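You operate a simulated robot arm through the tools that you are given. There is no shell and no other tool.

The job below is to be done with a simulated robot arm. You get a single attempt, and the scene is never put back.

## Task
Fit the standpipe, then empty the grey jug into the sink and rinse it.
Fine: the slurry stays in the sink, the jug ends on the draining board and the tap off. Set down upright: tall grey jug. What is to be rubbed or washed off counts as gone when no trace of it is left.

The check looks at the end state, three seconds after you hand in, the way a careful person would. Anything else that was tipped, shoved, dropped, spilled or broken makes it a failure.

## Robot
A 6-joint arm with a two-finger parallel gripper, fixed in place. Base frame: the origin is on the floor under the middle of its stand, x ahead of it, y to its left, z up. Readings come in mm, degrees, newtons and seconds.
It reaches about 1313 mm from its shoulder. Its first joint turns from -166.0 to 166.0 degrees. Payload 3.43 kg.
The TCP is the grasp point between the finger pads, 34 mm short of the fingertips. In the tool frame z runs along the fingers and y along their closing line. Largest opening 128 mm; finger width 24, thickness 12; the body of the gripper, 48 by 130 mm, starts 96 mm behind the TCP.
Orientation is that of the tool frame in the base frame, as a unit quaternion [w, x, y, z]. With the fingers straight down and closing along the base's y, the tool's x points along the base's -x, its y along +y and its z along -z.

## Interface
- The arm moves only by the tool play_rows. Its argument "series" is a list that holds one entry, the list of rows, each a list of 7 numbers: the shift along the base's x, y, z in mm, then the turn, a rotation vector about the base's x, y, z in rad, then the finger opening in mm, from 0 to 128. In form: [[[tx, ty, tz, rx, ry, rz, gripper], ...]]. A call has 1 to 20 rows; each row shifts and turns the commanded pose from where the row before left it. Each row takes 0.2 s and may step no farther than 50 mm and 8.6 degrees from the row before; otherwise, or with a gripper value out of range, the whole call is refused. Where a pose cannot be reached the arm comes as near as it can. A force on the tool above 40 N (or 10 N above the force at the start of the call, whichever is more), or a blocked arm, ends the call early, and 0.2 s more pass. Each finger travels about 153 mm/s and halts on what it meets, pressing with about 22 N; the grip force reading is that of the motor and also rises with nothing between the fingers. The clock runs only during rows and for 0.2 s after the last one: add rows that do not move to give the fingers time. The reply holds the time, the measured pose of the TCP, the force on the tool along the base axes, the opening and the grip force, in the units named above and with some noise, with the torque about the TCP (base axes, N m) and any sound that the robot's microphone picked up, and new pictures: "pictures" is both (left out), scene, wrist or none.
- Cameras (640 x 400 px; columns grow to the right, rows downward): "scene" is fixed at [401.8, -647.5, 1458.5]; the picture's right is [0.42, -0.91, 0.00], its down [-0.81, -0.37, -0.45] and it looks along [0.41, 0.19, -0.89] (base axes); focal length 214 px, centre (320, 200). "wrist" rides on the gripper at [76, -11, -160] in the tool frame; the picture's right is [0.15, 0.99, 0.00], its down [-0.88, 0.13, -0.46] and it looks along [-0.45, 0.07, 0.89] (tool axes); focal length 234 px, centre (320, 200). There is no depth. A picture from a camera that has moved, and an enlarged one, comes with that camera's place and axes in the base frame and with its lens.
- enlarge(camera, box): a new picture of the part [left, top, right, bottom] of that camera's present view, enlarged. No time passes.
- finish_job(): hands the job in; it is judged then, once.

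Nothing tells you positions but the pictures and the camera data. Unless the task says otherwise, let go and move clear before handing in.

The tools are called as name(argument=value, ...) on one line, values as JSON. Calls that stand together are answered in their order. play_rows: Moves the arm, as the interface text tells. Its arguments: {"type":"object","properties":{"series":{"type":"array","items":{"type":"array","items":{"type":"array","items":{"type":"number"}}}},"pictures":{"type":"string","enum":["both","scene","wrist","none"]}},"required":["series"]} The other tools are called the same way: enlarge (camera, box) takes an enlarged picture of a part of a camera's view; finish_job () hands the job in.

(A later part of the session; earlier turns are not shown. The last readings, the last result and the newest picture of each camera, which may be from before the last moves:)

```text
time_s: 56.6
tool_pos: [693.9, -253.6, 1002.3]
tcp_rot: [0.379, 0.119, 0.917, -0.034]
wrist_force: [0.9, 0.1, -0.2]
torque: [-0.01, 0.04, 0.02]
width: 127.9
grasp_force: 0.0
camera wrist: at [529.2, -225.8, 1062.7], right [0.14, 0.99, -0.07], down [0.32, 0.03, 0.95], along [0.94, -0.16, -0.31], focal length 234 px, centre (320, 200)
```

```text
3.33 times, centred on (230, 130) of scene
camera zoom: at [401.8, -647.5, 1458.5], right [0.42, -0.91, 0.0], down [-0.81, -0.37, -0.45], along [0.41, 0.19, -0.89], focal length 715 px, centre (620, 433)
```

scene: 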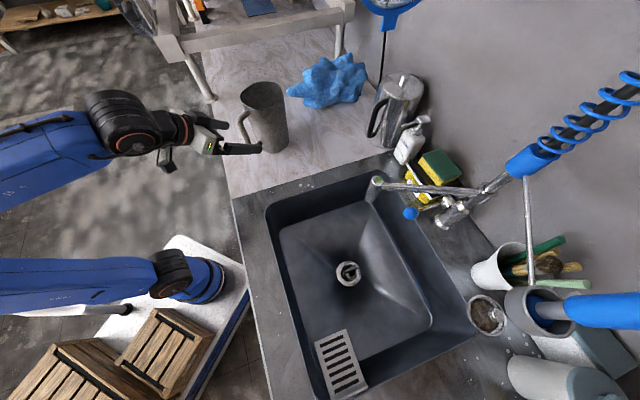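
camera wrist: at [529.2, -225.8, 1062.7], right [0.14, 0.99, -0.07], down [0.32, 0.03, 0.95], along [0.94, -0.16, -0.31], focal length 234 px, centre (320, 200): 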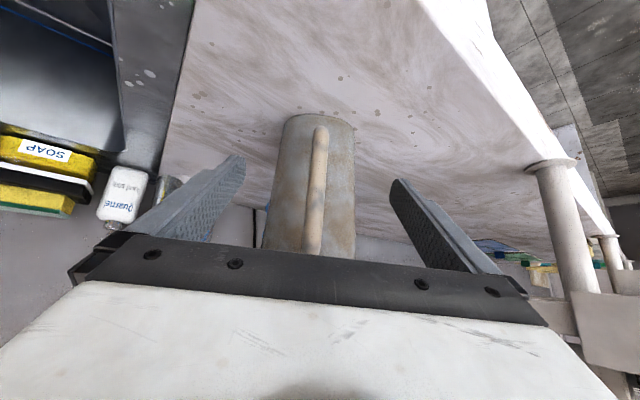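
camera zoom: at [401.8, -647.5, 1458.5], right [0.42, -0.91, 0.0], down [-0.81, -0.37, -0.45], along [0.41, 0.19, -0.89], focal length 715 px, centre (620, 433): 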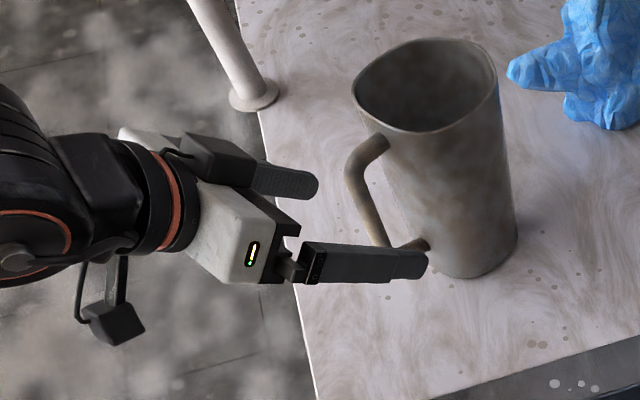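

Alignment looks good: handle and body lie between the fingers. I will advance the next 60 mm and check the palm clearance over the handle.

play_rows(series=[[[30, -7.3, 0, 0, 0, 0, 128], [30, -7.3, 0, 0, 0, 0, 128], [0, 0, 0, 0, 0, 0, 128]]])

enlarge(camera="scene", box=[180, 70, 320, 190])

enlarge(camera="wrist", box=[180, 60, 460, 260])

```text
time_s: 57.4
tool_pos: [755.8, -268.0, 1002.1]
tcp_rot: [0.38, 0.119, 0.917, -0.034]
wrist_force: [0.0, 0.2, 0.5]
torque: [0.01, -0.02, 0.01]
width: 128.1
grasp_force: 0.0
camera wrist: at [590.2, -240.4, 1063.0], right [0.14, 0.99, -0.08], down [0.32, 0.03, 0.95], along [0.94, -0.16, -0.31], focal length 234 px, centre (320, 200)
```

scene: 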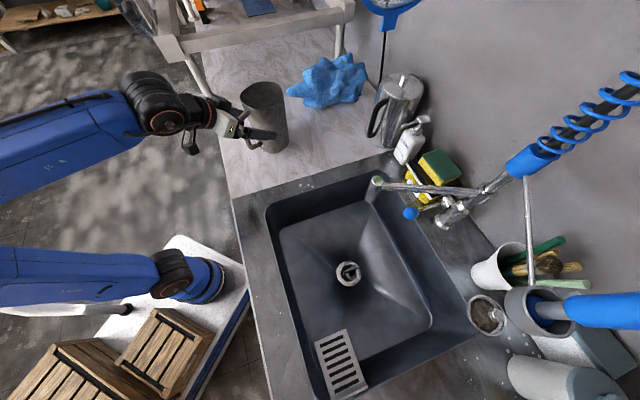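
wrist: 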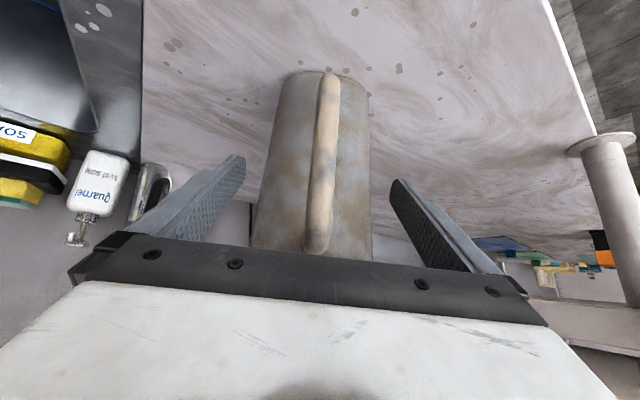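

```text
3.33 times, centred on (250, 130) of scene
camera zoom: at [401.8, -647.5, 1458.5], right [0.42, -0.91, 0.0], down [-0.81, -0.37, -0.45], along [0.41, 0.19, -0.89], focal length 715 px, centre (553, 433)
```

zoom: 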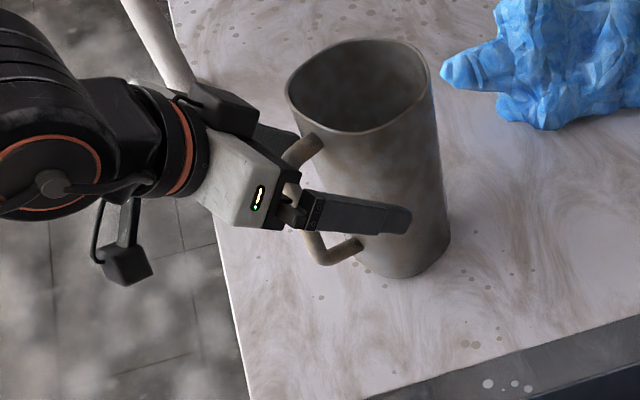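

```text
2.00 times, centred on (320, 160) of wrist
camera zoom: at [590.2, -240.4, 1063.0], right [0.14, 0.99, -0.08], down [0.32, 0.03, 0.95], along [0.94, -0.16, -0.31], focal length 468 px, centre (320, 280)
```

zoom: 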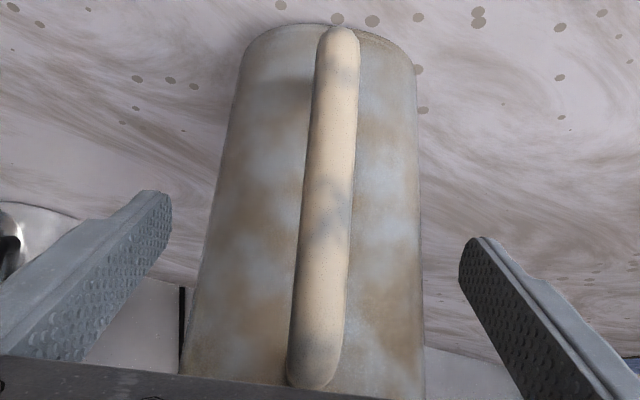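

Clearances look fine; the jug is centred between the fingers. I will advance the last 35 mm, raising 4 mm for palm clearance over the handle.

play_rows(series=[[[12, -3, 4, 0, 0, 0, 128], [12, -3, 0, 0, 0, 0, 128], [11, -2.7, 0, 0, 0, 0, 128], [0, 0, 0, 0, 0, 0, 128]]])

enlarge(camera="scene", box=[180, 70, 320, 190])

enlarge(camera="wrist", box=[180, 60, 460, 260])

```text
time_s: 58.4
tool_pos: [789.8, -275.8, 1006.2]
tcp_rot: [0.379, 0.12, 0.917, -0.033]
wrist_force: [-0.3, 0.1, -0.3]
torque: [0.01, 0.01, 0.0]
width: 127.9
grasp_force: 0.0
camera wrist: at [625.3, -249.2, 1066.7], right [0.14, 0.99, -0.07], down [0.32, 0.03, 0.95], along [0.94, -0.16, -0.31], focal length 234 px, centre (320, 200)
```

scene: 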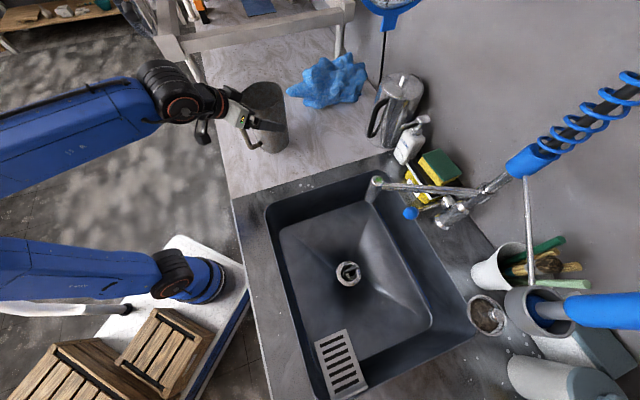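
wrist: 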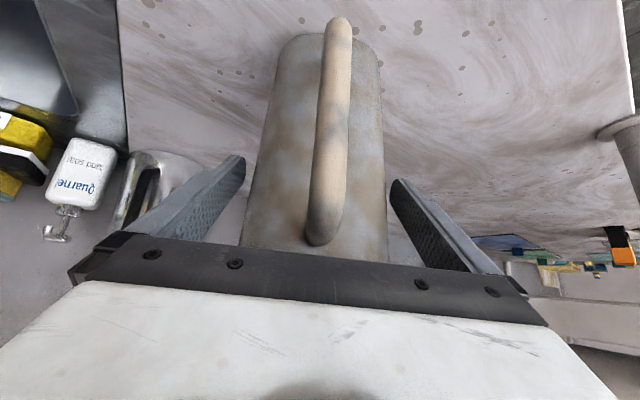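

```text
3.33 times, centred on (250, 130) of scene
camera zoom: at [401.8, -647.5, 1458.5], right [0.42, -0.91, 0.0], down [-0.81, -0.37, -0.45], along [0.41, 0.19, -0.89], focal length 715 px, centre (553, 433)
```

zoom: 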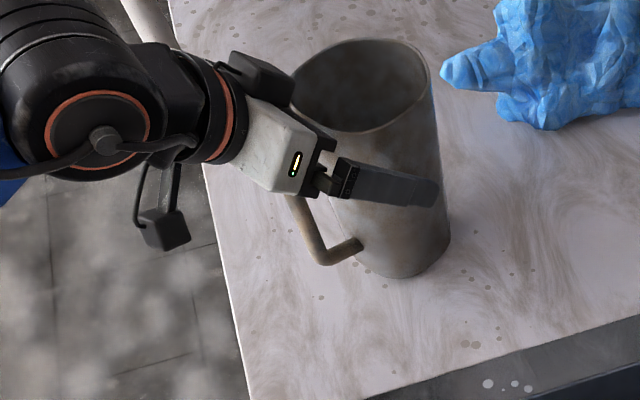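

```text
2.00 times, centred on (320, 160) of wrist
camera zoom: at [625.3, -249.2, 1066.7], right [0.14, 0.99, -0.07], down [0.32, 0.03, 0.95], along [0.94, -0.16, -0.31], focal length 468 px, centre (320, 280)
```

zoom: 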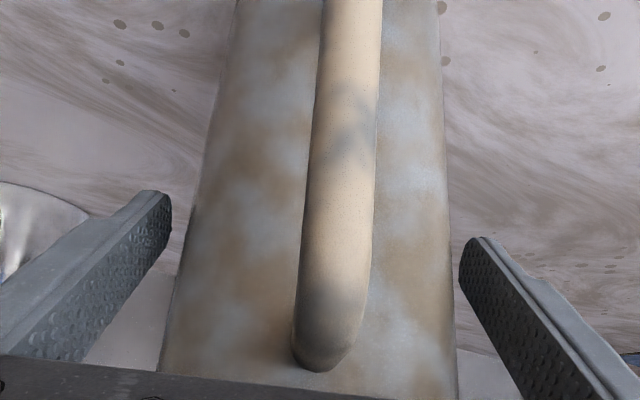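

No contact yet and both sides are clear. I will go 6 mm deeper and close the fingers on the jug body.

play_rows(series=[[[5.8, -1.4, 0, 0, 0, 0, 128], [0, 0, 0, 0, 0, 0, 115], [0, 0, 0, 0, 0, 0, 100], [0, 0, 0, 0, 0, 0, 85], [0, 0, 0, 0, 0, 0, 85], [0, 0, 0, 0, 0, 0, 85]]])

enlarge(camera="scene", box=[180, 70, 320, 190])

```text
time_s: 59.8
tool_pos: [797.4, -276.9, 1004.9]
tcp_rot: [0.379, 0.119, 0.917, -0.034]
wrist_force: [-0.8, -0.5, -0.3]
torque: [-0.06, 0.08, -0.03]
width: 117.0
grasp_force: 21.7
camera wrist: at [631.2, -250.1, 1066.5], right [0.14, 0.99, -0.07], down [0.32, 0.03, 0.95], along [0.94, -0.16, -0.31], focal length 234 px, centre (320, 200)
```

scene: 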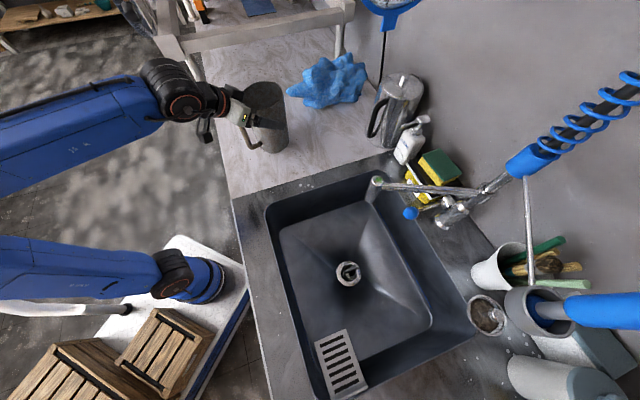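
wrist: 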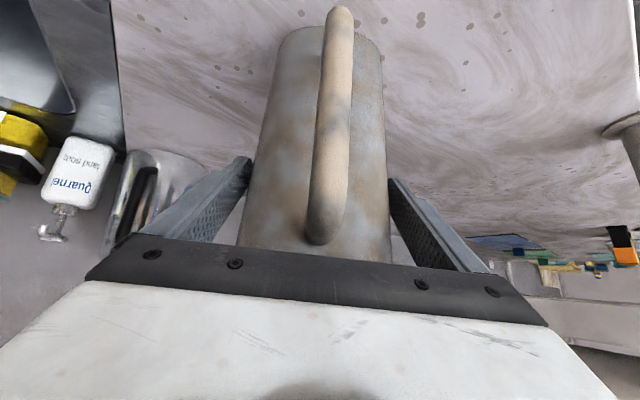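

```text
3.33 times, centred on (250, 130) of scene
camera zoom: at [401.8, -647.5, 1458.5], right [0.42, -0.91, 0.0], down [-0.81, -0.37, -0.45], along [0.41, 0.19, -0.89], focal length 715 px, centre (553, 433)
```

zoom: 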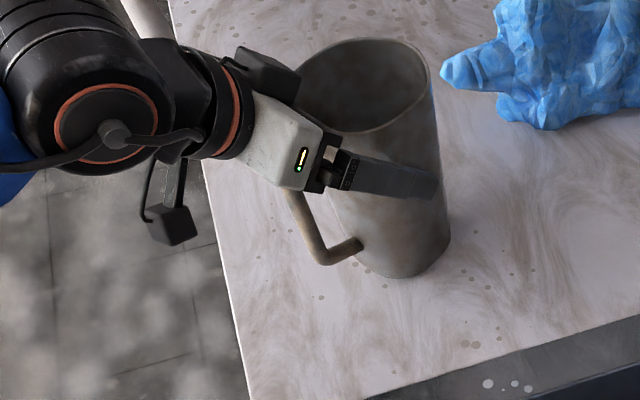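

The fingers hold the jug at 117 mm with 21.7 N. I will lift slightly and read the weight.

play_rows(series=[[[0, 0, 5, 0, 0, 0, 85], [0, 0, 10, 0, 0, 0, 85], [0, 0, 10, 0, 0, 0, 85], [0, 0, 0, 0, 0, 0, 85], [0, 0, 0, 0, 0, 0, 85]]])

enlarge(camera="scene", box=[180, 70, 320, 190])

```text
time_s: 61.0
tool_pos: [797.0, -277.2, 1031.9]
tcp_rot: [0.379, 0.12, 0.917, -0.034]
wrist_force: [-0.5, 0.5, -7.6]
torque: [0.01, 0.03, 0.03]
width: 116.5
grasp_force: 21.9
camera wrist: at [631.2, -250.6, 1092.6], right [0.14, 0.99, -0.07], down [0.32, 0.03, 0.95], along [0.94, -0.16, -0.31], focal length 234 px, centre (320, 200)
```

scene: 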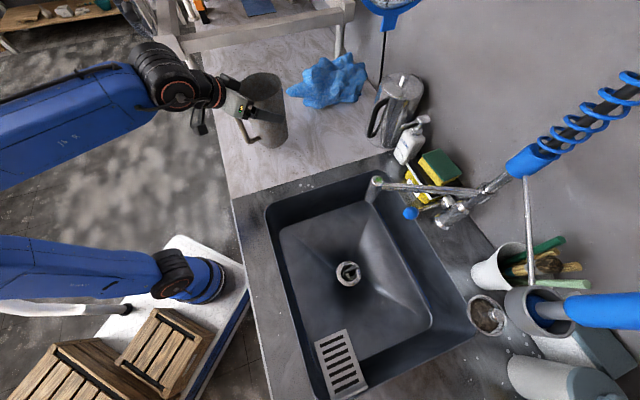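
wrist: 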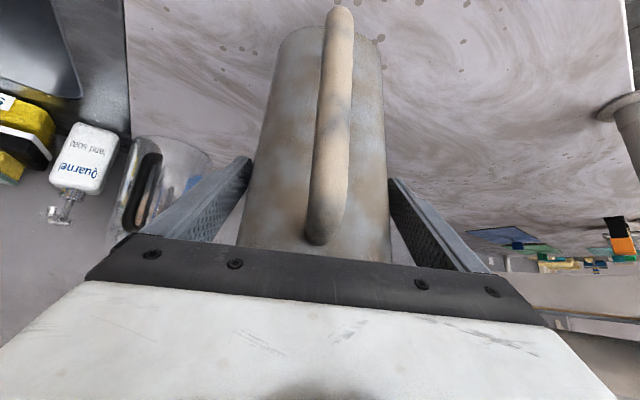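

```text
3.33 times, centred on (250, 130) of scene
camera zoom: at [401.8, -647.5, 1458.5], right [0.42, -0.91, 0.0], down [-0.81, -0.37, -0.45], along [0.41, 0.19, -0.89], focal length 715 px, centre (553, 433)
```

zoom: 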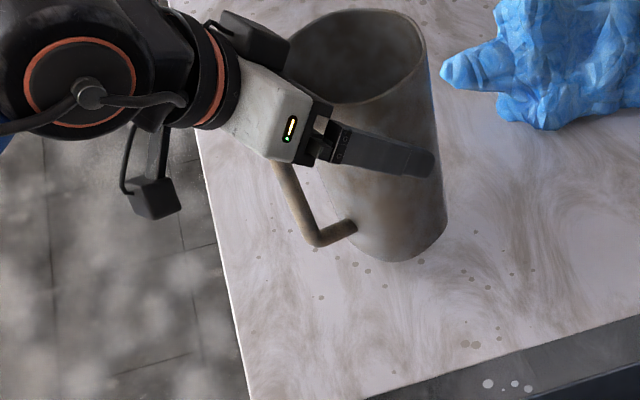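

The jug is lifted upright (about 0.78 kg with its contents). I will carry it over the sink, keeping the same orientation, to about (482,-636), staying clear of the tap nozzle at (675,-655).

play_rows(series=[[[-8, -9, 5, 0, 0, 0, 85], [-18, -20, 5, 0, 0, 0, 85], [-26, -30, 0, 0, 0, 0, 85], [-26, -30, 0, 0, 0, 0, 85], [-26, -30, 0, 0, 0, 0, 85], [-26, -30, 0, 0, 0, 0, 85], [-26, -30, 0, 0, 0, 0, 85], [-26, -30, 0, 0, 0, 0, 85], [0, 0, 0, 0, 0, 0, 85]]])

```text
time_s: 63.0
tool_pos: [613.2, -486.7, 1040.3]
tcp_rot: [0.38, 0.118, 0.917, -0.033]
wrist_force: [0.2, -0.6, -6.8]
torque: [0.04, 0.01, 0.01]
width: 116.5
grasp_force: 22.1
camera wrist: at [448.5, -459.7, 1101.4], right [0.14, 0.99, -0.07], down [0.32, 0.03, 0.95], along [0.94, -0.16, -0.31], focal length 234 px, centre (320, 200)
```

scene: 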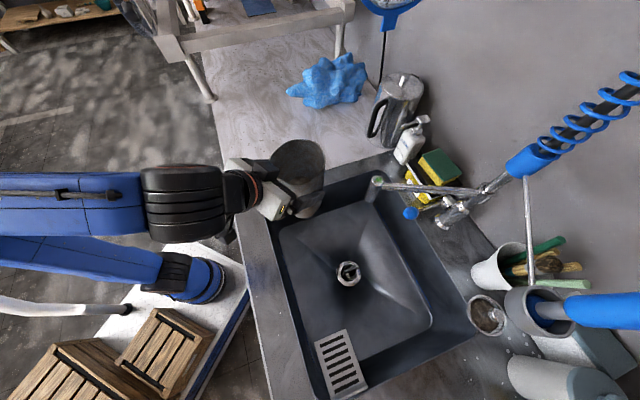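
wrist: 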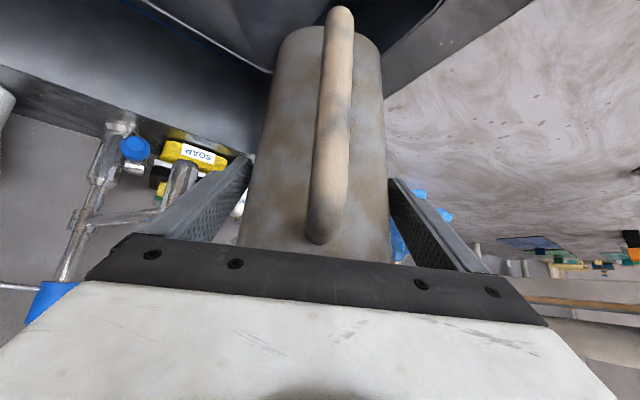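

The jug is over the sink edge now and the tap is visible in the wrist view. I will enlarge the tap and the jug interior before continuing.

enlarge(camera="wrist", box=[0, 80, 260, 320])

enlarge(camera="scene", box=[240, 110, 360, 230])

```text
1.67 times, centred on (130, 200) of wrist
camera zoom: at [448.5, -459.7, 1101.4], right [0.14, 0.99, -0.07], down [0.32, 0.03, 0.95], along [0.94, -0.16, -0.31], focal length 390 px, centre (637, 200)
```

zoom: 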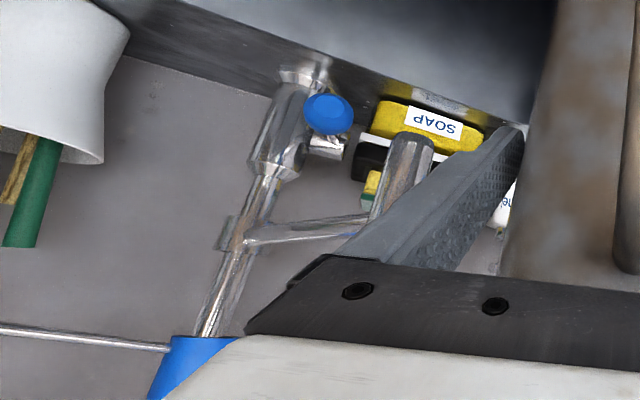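

```text
3.33 times, centred on (300, 170) of scene
camera zoom: at [401.8, -647.5, 1458.5], right [0.42, -0.91, 0.0], down [-0.81, -0.37, -0.45], along [0.41, 0.19, -0.89], focal length 715 px, centre (387, 300)
```

zoom: 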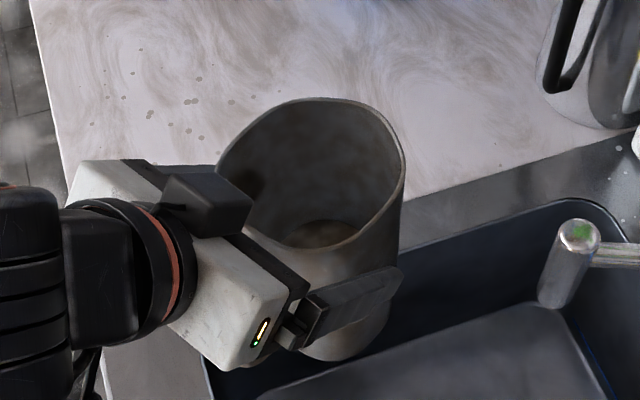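

The slurry is visible low in the jug, and the tap nozzle outlet is at about (674,-658,980) with the blue lever ball at (696,-766,952). I continue to the pouring position.

play_rows(series=[[[-26, -30, 0, 0, 0, 0, 85], [-26, -30, 0, 0, 0, 0, 85], [-26, -30, -5, 0, 0, 0, 85], [-26, -30, -10, 0, 0, 0, 85], [-20, -22, -15, 0, 0, 0, 85], [-7, -8, -10, 0, 0, 0, 85], [0, 0, 0, 0, 0, 0, 85]]])

```text
time_s: 64.6
tool_pos: [483.4, -637.2, 1001.3]
tcp_rot: [0.379, 0.119, 0.917, -0.033]
wrist_force: [1.2, 0.3, -7.4]
torque: [0.01, 0.04, 0.02]
width: 116.7
grasp_force: 22.1
camera wrist: at [318.2, -610.3, 1061.8], right [0.14, 0.99, -0.07], down [0.32, 0.03, 0.95], along [0.94, -0.16, -0.31], focal length 234 px, centre (320, 200)
```

scene: 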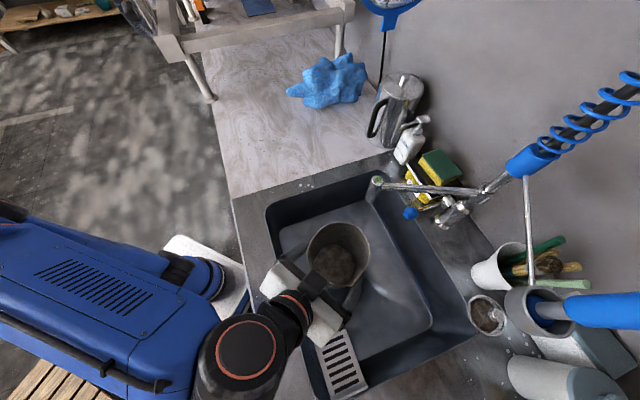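
wrist: 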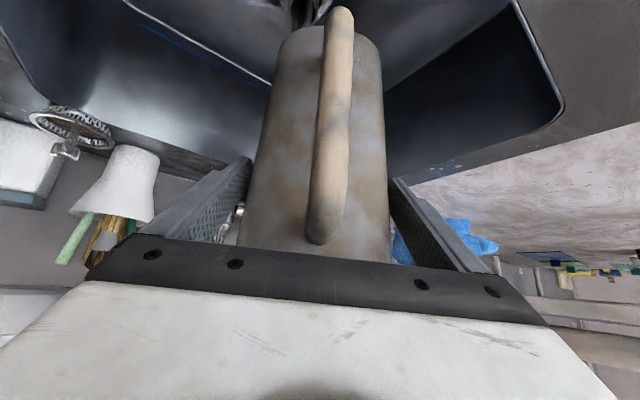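

The jug is above the sink. I will shift to about (507,-591,960), clear of the standpipe, the slotted shelf and the nozzle, and then begin tipping the jug gradually toward the right side of the sink.

play_rows(series=[[[8, 15, -14, 0, 0, 0, 85], [8, 16, -14, 0, 0, 0, 85], [8, 15, -13, 0, 0, 0, 85], [0, 0, 0, 0.058, -0.027, -0.029, 85], [0, 0, 0, 0.115, -0.0544, -0.0583, 85], [0, 0, 0, 0.115, -0.0544, -0.0583, 85], [0, 0, 0, 0.115, -0.0544, -0.0583, 85], [0, 0, 0, 0, 0, 0, 85]]])

enlarge(camera="scene", box=[240, 170, 440, 320])

```text
time_s: 66.4
tool_pos: [506.9, -589.7, 959.7]
tcp_rot: [0.427, 0.287, 0.848, 0.124]
wrist_force: [-0.3, -0.9, -7.6]
torque: [-0.1, 0.1, 0.0]
width: 116.4
grasp_force: 22.5
camera wrist: at [339.4, -549.5, 1003.1], right [0.31, 0.88, 0.35], down [0.1, -0.4, 0.91], along [0.95, -0.25, -0.21], focal length 234 px, centre (320, 200)
```

scene: 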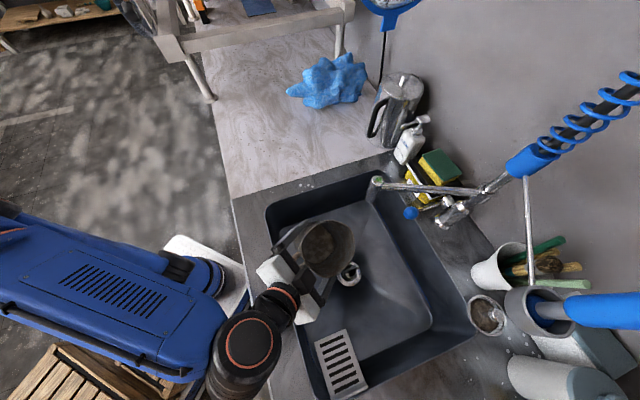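
wrist: 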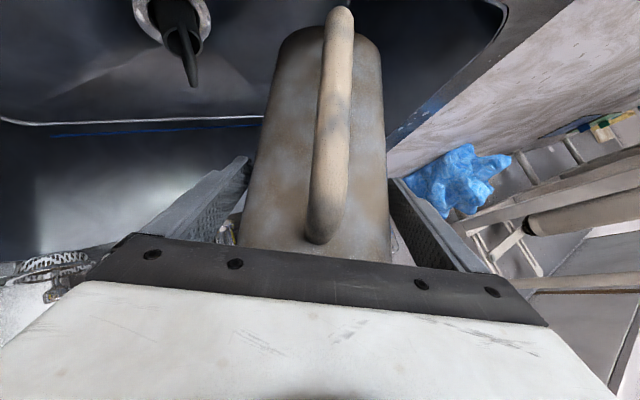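

```text
2.67 times, centred on (340, 245) of scene
camera zoom: at [401.8, -647.5, 1458.5], right [0.42, -0.91, 0.0], down [-0.81, -0.37, -0.45], along [0.41, 0.19, -0.89], focal length 572 px, centre (267, 80)
```

zoom: 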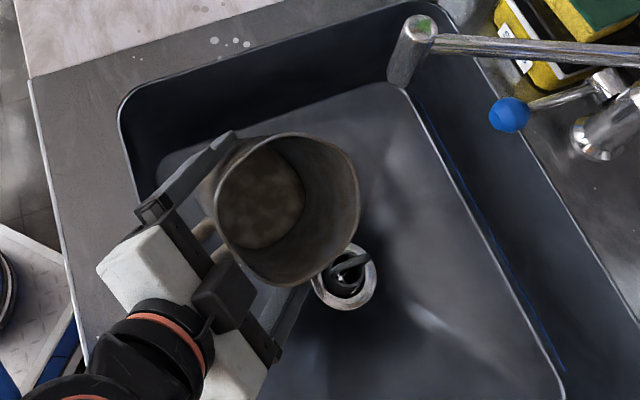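

The jug is tipped about 27° toward the right side of the sink and the slurry is visible. I continue tipping in stages, watching where it pours.

play_rows(series=[[[0, 0, 0, 0.115, -0.0544, -0.0583, 85], [0, 0, 0, 0.115, -0.0544, -0.0583, 85], [0, 0, 0, 0.115, -0.0544, -0.0583, 85], [0, 0, 0, 0, 0, 0, 85]]])

enlarge(camera="scene", box=[240, 170, 440, 320])

```text
time_s: 67.4
tool_pos: [506.4, -591.0, 958.8]
tcp_rot: [0.448, 0.418, 0.749, 0.252]
wrist_force: [0.0, 0.3, -7.8]
torque: [-0.17, 0.16, 0.0]
width: 116.9
grasp_force: 21.9
camera wrist: at [341.9, -533.6, 992.8], right [0.36, 0.64, 0.68], down [-0.13, -0.68, 0.72], along [0.92, -0.35, -0.16], focal length 234 px, centre (320, 200)
```

scene: 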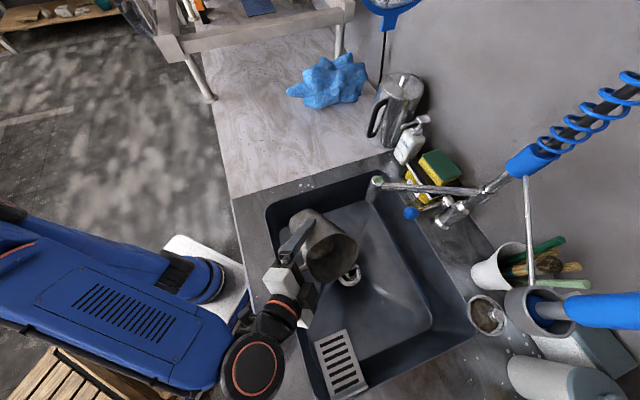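
wrist: 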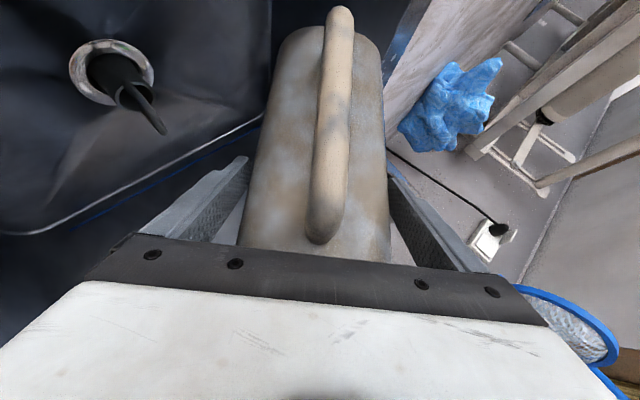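

```text
2.67 times, centred on (340, 245) of scene
camera zoom: at [401.8, -647.5, 1458.5], right [0.42, -0.91, 0.0], down [-0.81, -0.37, -0.45], along [0.41, 0.19, -0.89], focal length 572 px, centre (267, 80)
```

zoom: 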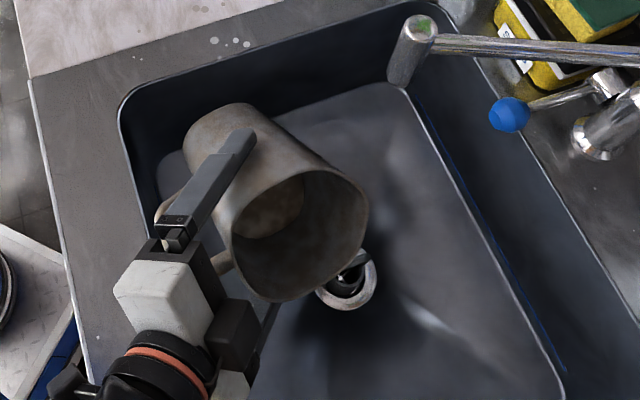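

Tilt is about 49° and nothing has poured yet. I will shift 20 mm further from the standpipe and continue tipping more slowly.

play_rows(series=[[[-10, 4, 0, 0, 0, 0, 85], [-10, 4, 0, 0, 0, 0, 85], [0, 0, 0, 0.082, -0.0388, -0.0416, 85], [0, 0, 0, 0.082, -0.0388, -0.0416, 85], [0, 0, 0, 0, 0, 0, 85]]])

enlarge(camera="scene", box=[240, 170, 440, 320])

```text
time_s: 68.6
tool_pos: [488.2, -582.2, 959.5]
tcp_rot: [0.451, 0.474, 0.69, 0.31]
wrist_force: [0.2, 0.6, -8.8]
torque: [-0.19, 0.25, 0.01]
width: 116.5
grasp_force: 22.2
camera wrist: at [325.0, -516.9, 990.5], right [0.35, 0.49, 0.8], down [-0.24, -0.78, 0.58], along [0.91, -0.4, -0.15], focal length 234 px, centre (320, 200)
```

scene: 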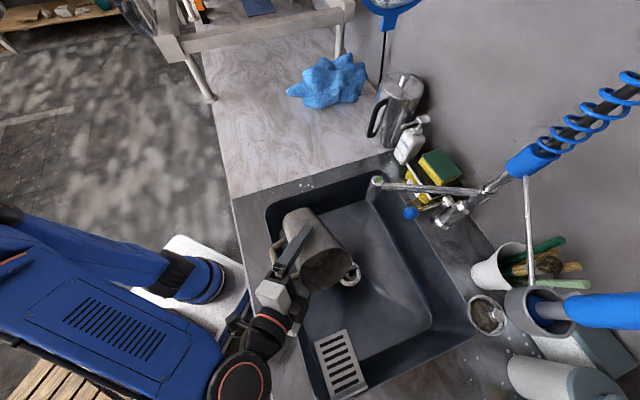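
wrist: 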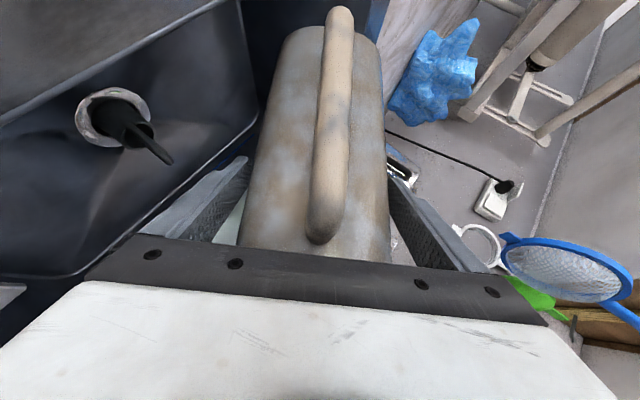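

```text
2.67 times, centred on (340, 245) of scene
camera zoom: at [401.8, -647.5, 1458.5], right [0.42, -0.91, 0.0], down [-0.81, -0.37, -0.45], along [0.41, 0.19, -0.89], focal length 572 px, centre (267, 80)
```

zoom: 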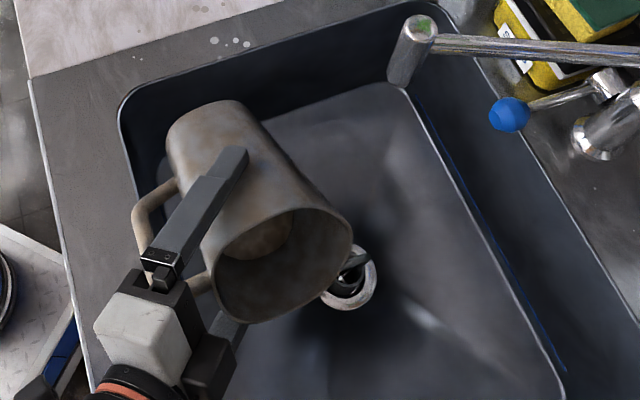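

No slurry has left yet at about 60° tilt. I continue tipping.

play_rows(series=[[[0, 0, 0, 0.082, -0.0388, -0.0416, 85], [0, 0, 0, 0.082, -0.0388, -0.0416, 85], [0, 0, 0, 0, 0, 0, 85]]])

enlarge(camera="scene", box=[240, 170, 440, 320])

```text
time_s: 69.4
tool_pos: [487.0, -582.3, 959.3]
tcp_rot: [0.45, 0.524, 0.625, 0.364]
wrist_force: [0.1, 0.3, -7.8]
torque: [-0.21, 0.24, -0.01]
width: 116.4
grasp_force: 21.2
camera wrist: at [328.2, -508.2, 990.0], right [0.32, 0.32, 0.89], down [-0.35, -0.83, 0.43], along [0.88, -0.45, -0.15], focal length 234 px, centre (320, 200)
```

scene: 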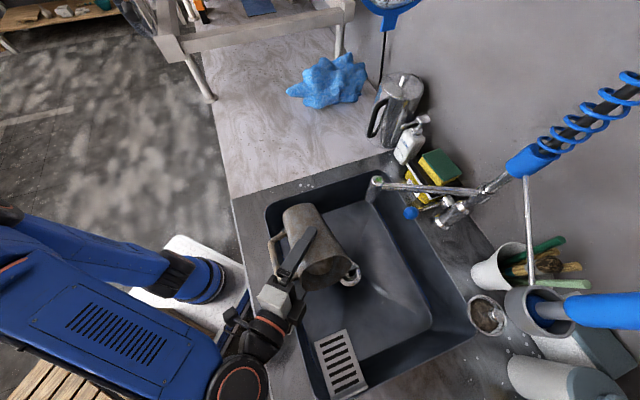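
wrist: 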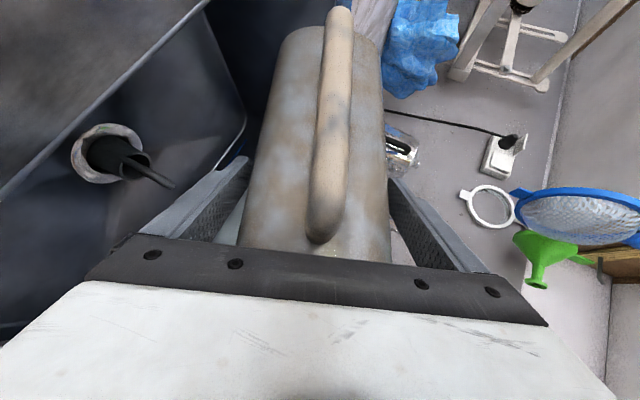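

```text
2.67 times, centred on (340, 245) of scene
camera zoom: at [401.8, -647.5, 1458.5], right [0.42, -0.91, 0.0], down [-0.81, -0.37, -0.45], along [0.41, 0.19, -0.89], focal length 572 px, centre (267, 80)
```

zoom: 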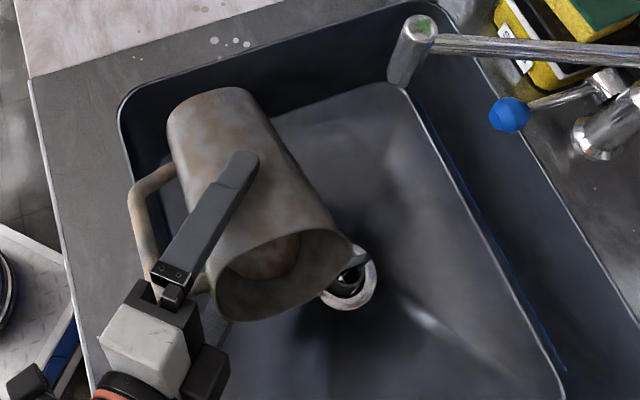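

Tilt is about 69°. I continue with three more small steps.

play_rows(series=[[[0, 0, 0, 0.082, -0.0388, -0.0416, 85], [0, 0, 0, 0.082, -0.0388, -0.0416, 85], [0, 0, 0, 0, 0, 0, 85]]])

enlarge(camera="scene", box=[240, 170, 440, 320])

```text
time_s: 70.2
tool_pos: [486.6, -581.7, 959.9]
tcp_rot: [0.443, 0.571, 0.553, 0.416]
wrist_force: [-0.3, 0.4, -5.7]
torque: [-0.17, 0.21, -0.01]
width: 116.5
grasp_force: 21.5
camera wrist: at [332.5, -500.0, 991.3], right [0.27, 0.15, 0.95], down [-0.45, -0.86, 0.26], along [0.86, -0.49, -0.16], focal length 234 px, centre (320, 200)
```

scene: 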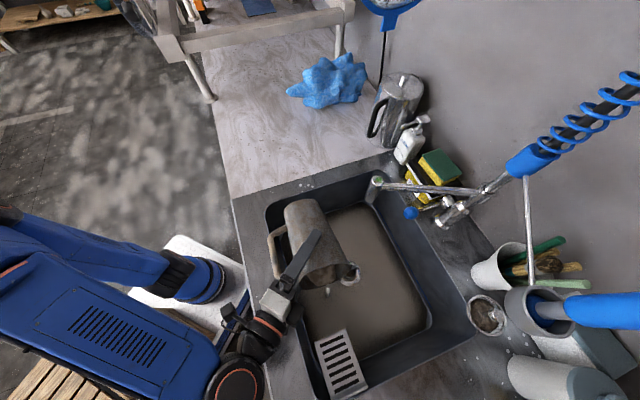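
wrist: 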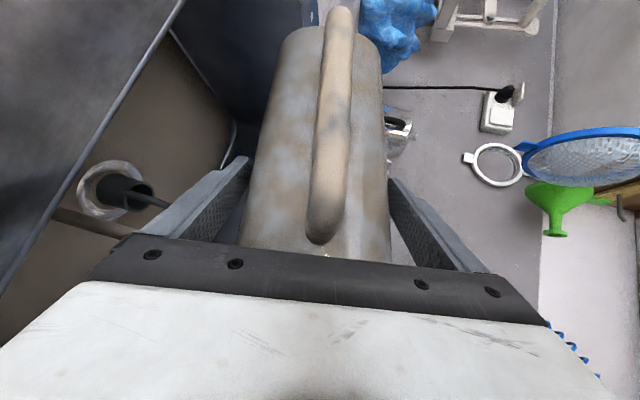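

```text
2.67 times, centred on (340, 245) of scene
camera zoom: at [401.8, -647.5, 1458.5], right [0.42, -0.91, 0.0], down [-0.81, -0.37, -0.45], along [0.41, 0.19, -0.89], focal length 572 px, centre (267, 80)
```

zoom: 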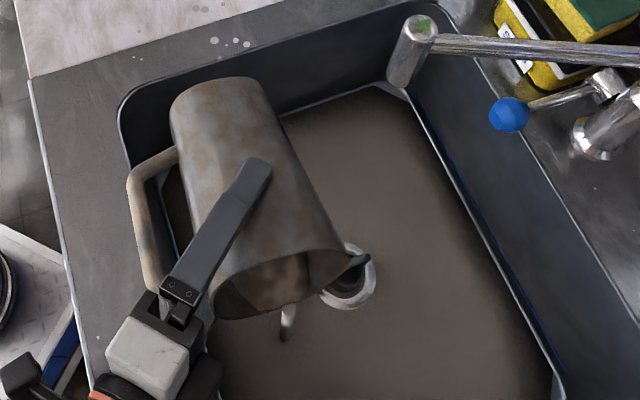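

The slurry is pouring into the sink (force down to 5.7 N) and lies on the sink floor, held by the standpipe. I continue tipping to empty it fully.

play_rows(series=[[[0, 0, 0, 0.082, -0.0388, -0.0416, 85], [0, 0, 0, 0.082, -0.0388, -0.0416, 85], [0, 0, 0, 0.082, -0.0388, -0.0416, 85], [0, 0, 0, 0, 0, 0, 85]]])

enlarge(camera="scene", box=[240, 170, 440, 320])

```text
time_s: 71.2
tool_pos: [487.5, -583.3, 960.8]
tcp_rot: [0.426, 0.629, 0.435, 0.484]
wrist_force: [-0.4, -0.4, -3.2]
torque: [-0.05, 0.12, -0.01]
width: 116.6
grasp_force: 21.7
camera wrist: at [340.1, -489.3, 995.8], right [0.15, -0.12, 0.98], down [-0.57, -0.82, -0.01], along [0.81, -0.55, -0.19], focal length 234 px, centre (320, 200)
```

scene: 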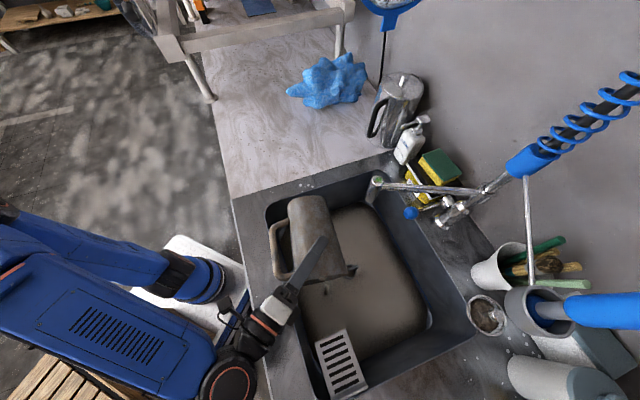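
wrist: 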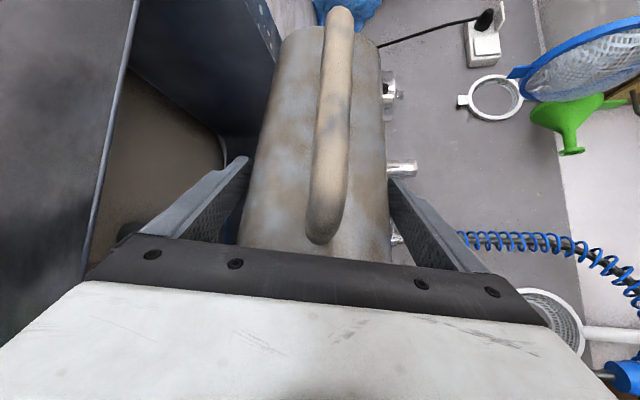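

```text
2.67 times, centred on (340, 245) of scene
camera zoom: at [401.8, -647.5, 1458.5], right [0.42, -0.91, 0.0], down [-0.81, -0.37, -0.45], along [0.41, 0.19, -0.89], focal length 572 px, centre (267, 80)
```

zoom: 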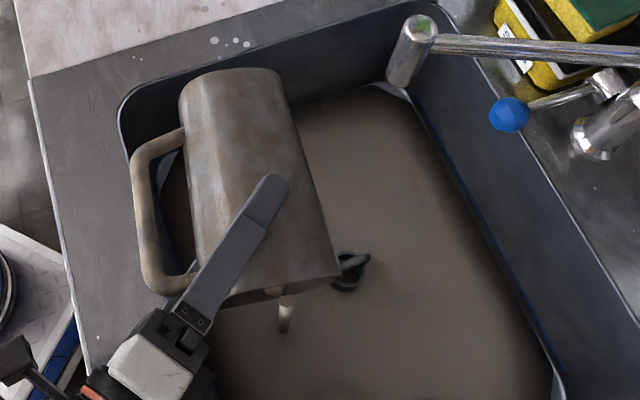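

Weight is down to 3.2 N at about 93° tilt, with slurry collecting around the standpipe. I tip further and hold to drain.

play_rows(series=[[[0, 0, 0, 0.082, -0.0388, -0.0416, 85], [0, 0, 0, 0.082, -0.0388, -0.0416, 85], [0, 0, 0, 0.082, -0.0388, -0.0416, 85], [0, 0, 0, 0, 0, 0, 85], [0, 0, 0, 0, 0, 0, 85], [0, 0, 0, 0, 0, 0, 85]]])

enlarge(camera="scene", box=[240, 170, 440, 320])

```text
time_s: 72.6
tool_pos: [485.8, -583.1, 960.3]
tcp_rot: [0.399, 0.674, 0.305, 0.542]
wrist_force: [0.0, 0.3, -2.7]
torque: [-0.04, 0.11, -0.02]
width: 116.4
grasp_force: 22.1
camera wrist: at [347.4, -480.8, 1003.4], right [0.01, -0.36, 0.93], down [-0.65, -0.71, -0.27], along [0.76, -0.6, -0.24], focal length 234 px, centre (320, 200)
```

scene: 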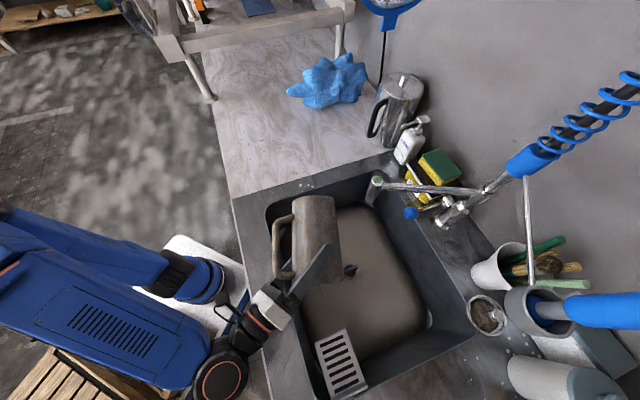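
wrist: 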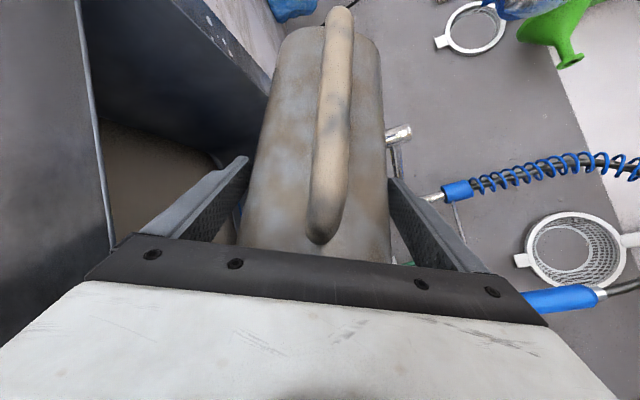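

```text
2.67 times, centred on (340, 245) of scene
camera zoom: at [401.8, -647.5, 1458.5], right [0.42, -0.91, 0.0], down [-0.81, -0.37, -0.45], along [0.41, 0.19, -0.89], focal length 572 px, centre (267, 80)
```

zoom: 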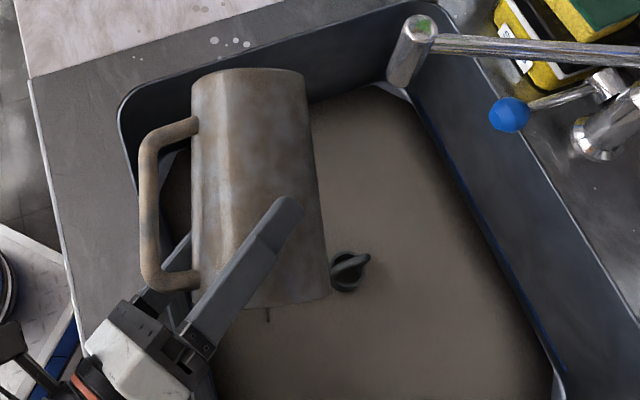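

The jug is nearly empty (2.7 N) at about 106°. I tip a bit further and hold to let the rest drain.

play_rows(series=[[[0, 0, 0, 0.082, -0.0388, -0.0416, 85], [0, 0, 0, 0.082, -0.0388, -0.0416, 85], [0, 0, 0, 0, 0, 0, 85], [0, 0, 0, 0, 0, 0, 85], [0, 0, 0, 0, 0, 0, 85], [0, 0, 0, 0, 0, 0, 85], [0, 0, 0, 0, 0, 0, 85], [0, 0, 0, 0, 0, 0, 85]]])

enlarge(camera="scene", box=[240, 170, 440, 320])

```text
time_s: 74.4
tool_pos: [485.8, -582.3, 960.4]
tcp_rot: [0.377, 0.694, 0.216, 0.574]
wrist_force: [0.2, -0.3, -2.0]
torque: [-0.02, 0.04, -0.03]
width: 116.3
grasp_force: 21.8
camera wrist: at [352.8, -476.9, 1009.8], right [-0.09, -0.51, 0.86], down [-0.67, -0.6, -0.43], along [0.73, -0.62, -0.29], focal length 234 px, centre (320, 200)
```

scene: 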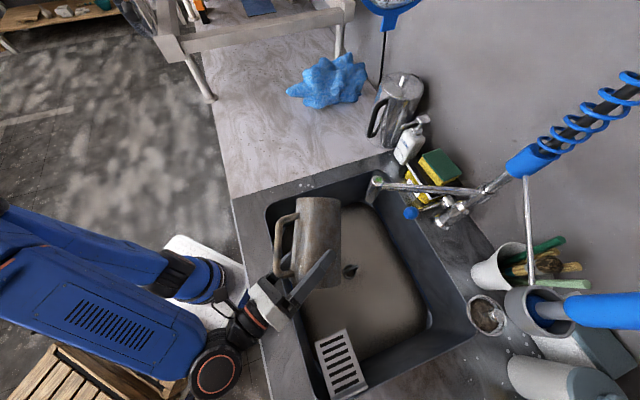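
wrist: 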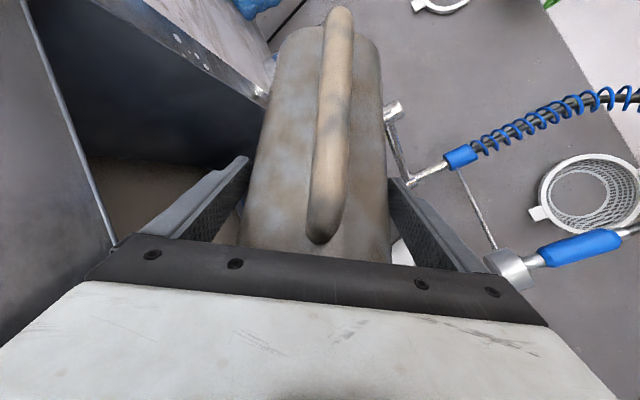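

```text
2.67 times, centred on (340, 245) of scene
camera zoom: at [401.8, -647.5, 1458.5], right [0.42, -0.91, 0.0], down [-0.81, -0.37, -0.45], along [0.41, 0.19, -0.89], focal length 572 px, centre (267, 80)
```

zoom: 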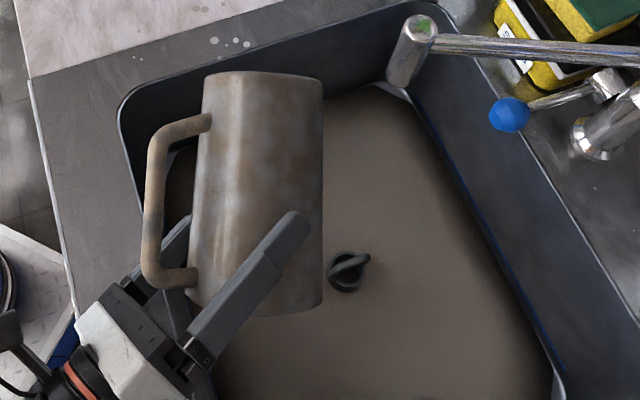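

The jug is empty. I will turn it back upright over the sink by reversing the rotation.

play_rows(series=[[[0, 0, 0, -0.1185, 0.056, 0.06, 85], [0, 0, 0, -0.1185, 0.056, 0.06, 85], [0, 0, 0, -0.1185, 0.056, 0.06, 85], [0, 0, 0, -0.1185, 0.056, 0.06, 85], [0, 0, 0, -0.1185, 0.056, 0.06, 85], [0, 0, 0, -0.1185, 0.056, 0.06, 85], [0, 0, 0, -0.1185, 0.056, 0.06, 85], [0, 0, 0, -0.1185, 0.056, 0.06, 85], [0, 0, 0, -0.1185, 0.056, 0.06, 85], [0, 0, 0, -0.1185, 0.056, 0.06, 85], [0, 0, 0, -0.1185, 0.056, 0.06, 85], [0, 0, 0, -0.1185, 0.056, 0.06, 85], [0, 0, 0, -0.1185, 0.056, 0.06, 85], [0, 0, 0, -0.1185, 0.056, 0.06, 85], [0, 0, 0, -0.1185, 0.056, 0.06, 85], [0, 0, 0, -0.1185, 0.056, 0.06, 85], [0, 0, 0, 0, 0, 0, 85]]])

enlarge(camera="scene", box=[240, 170, 440, 320])

```text
time_s: 78.0
tool_pos: [486.8, -581.8, 961.0]
tcp_rot: [0.38, 0.118, 0.917, -0.033]
wrist_force: [0.3, 0.0, -1.9]
torque: [0.01, 0.04, 0.01]
width: 116.3
grasp_force: 22.3
camera wrist: at [322.1, -555.3, 1021.1], right [0.14, 0.99, -0.08], down [0.32, 0.03, 0.95], along [0.94, -0.16, -0.31], focal length 234 px, centre (320, 200)
```

scene: 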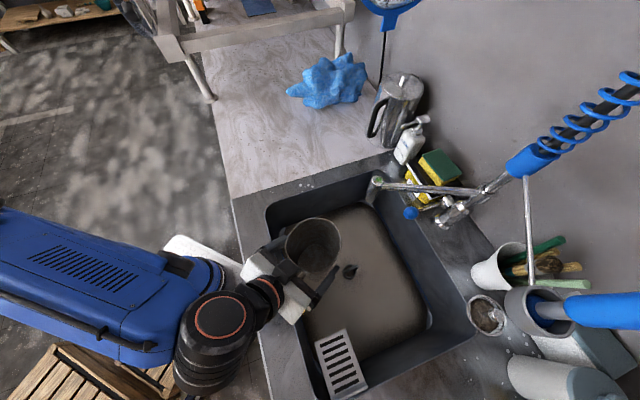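
wrist: 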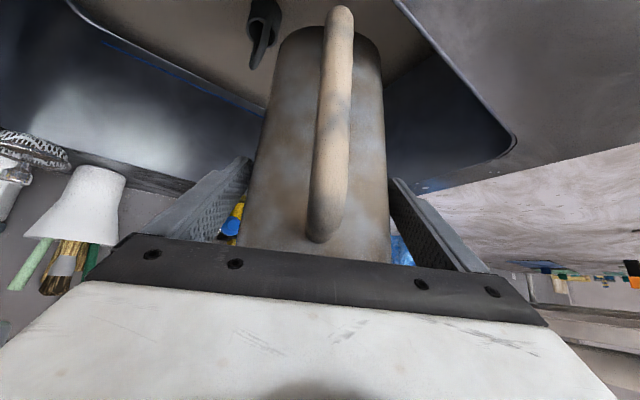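

```text
2.67 times, centred on (340, 245) of scene
camera zoom: at [401.8, -647.5, 1458.5], right [0.42, -0.91, 0.0], down [-0.81, -0.37, -0.45], along [0.41, 0.19, -0.89], focal length 572 px, centre (267, 80)
```

zoom: 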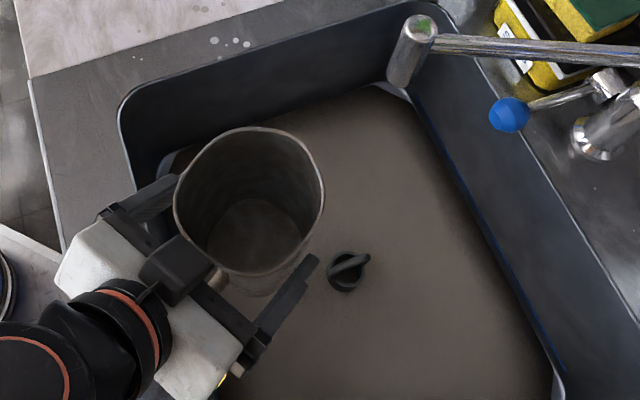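

The jug is upright again (about 2 N, empty). I will look closely inside it and at the slurry level around the standpipe.

enlarge(camera="scene", box=[285, 205, 355, 275])

enlarge(camera="scene", box=[330, 245, 390, 295])

enlarge(camera="scene", box=[360, 140, 500, 240])

```text
5.71 times, centred on (320, 240) of scene
camera zoom: at [401.8, -647.5, 1458.5], right [0.42, -0.91, 0.0], down [-0.81, -0.37, -0.45], along [0.41, 0.19, -0.89], focal length 1226 px, centre (320, -29)
```

zoom: 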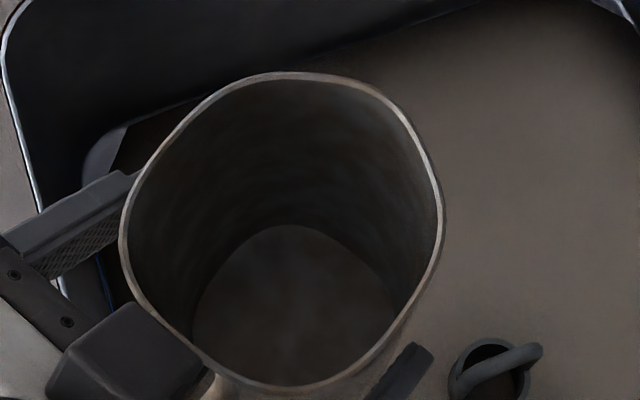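

```text
8.00 times, centred on (360, 270) of scene
camera zoom: at [401.8, -647.5, 1458.5], right [0.42, -0.91, 0.0], down [-0.81, -0.37, -0.45], along [0.41, 0.19, -0.89], focal length 1716 px, centre (0, -360)
```

zoom: 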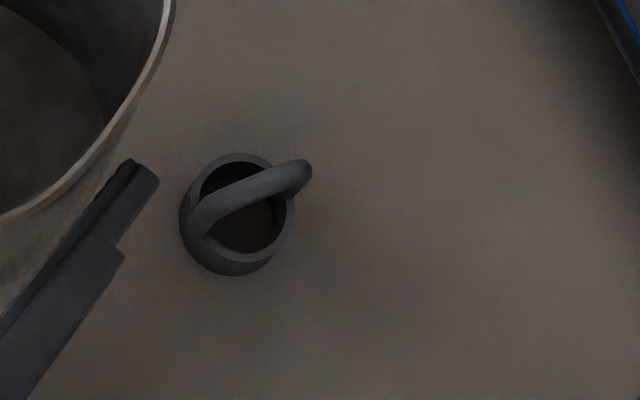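

```text
4.00 times, centred on (430, 190) of scene
camera zoom: at [401.8, -647.5, 1458.5], right [0.42, -0.91, 0.0], down [-0.81, -0.37, -0.45], along [0.41, 0.19, -0.89], focal length 858 px, centre (-120, 240)
```

zoom: 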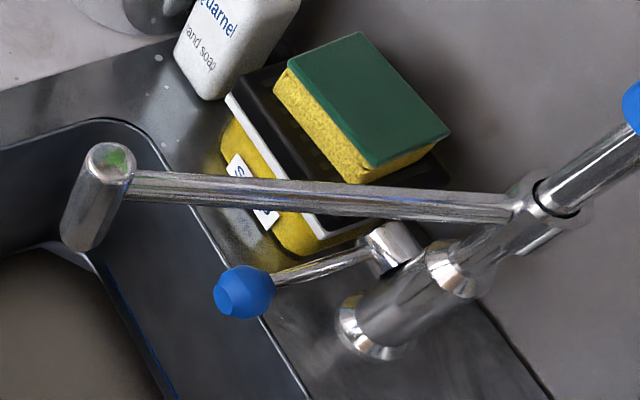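

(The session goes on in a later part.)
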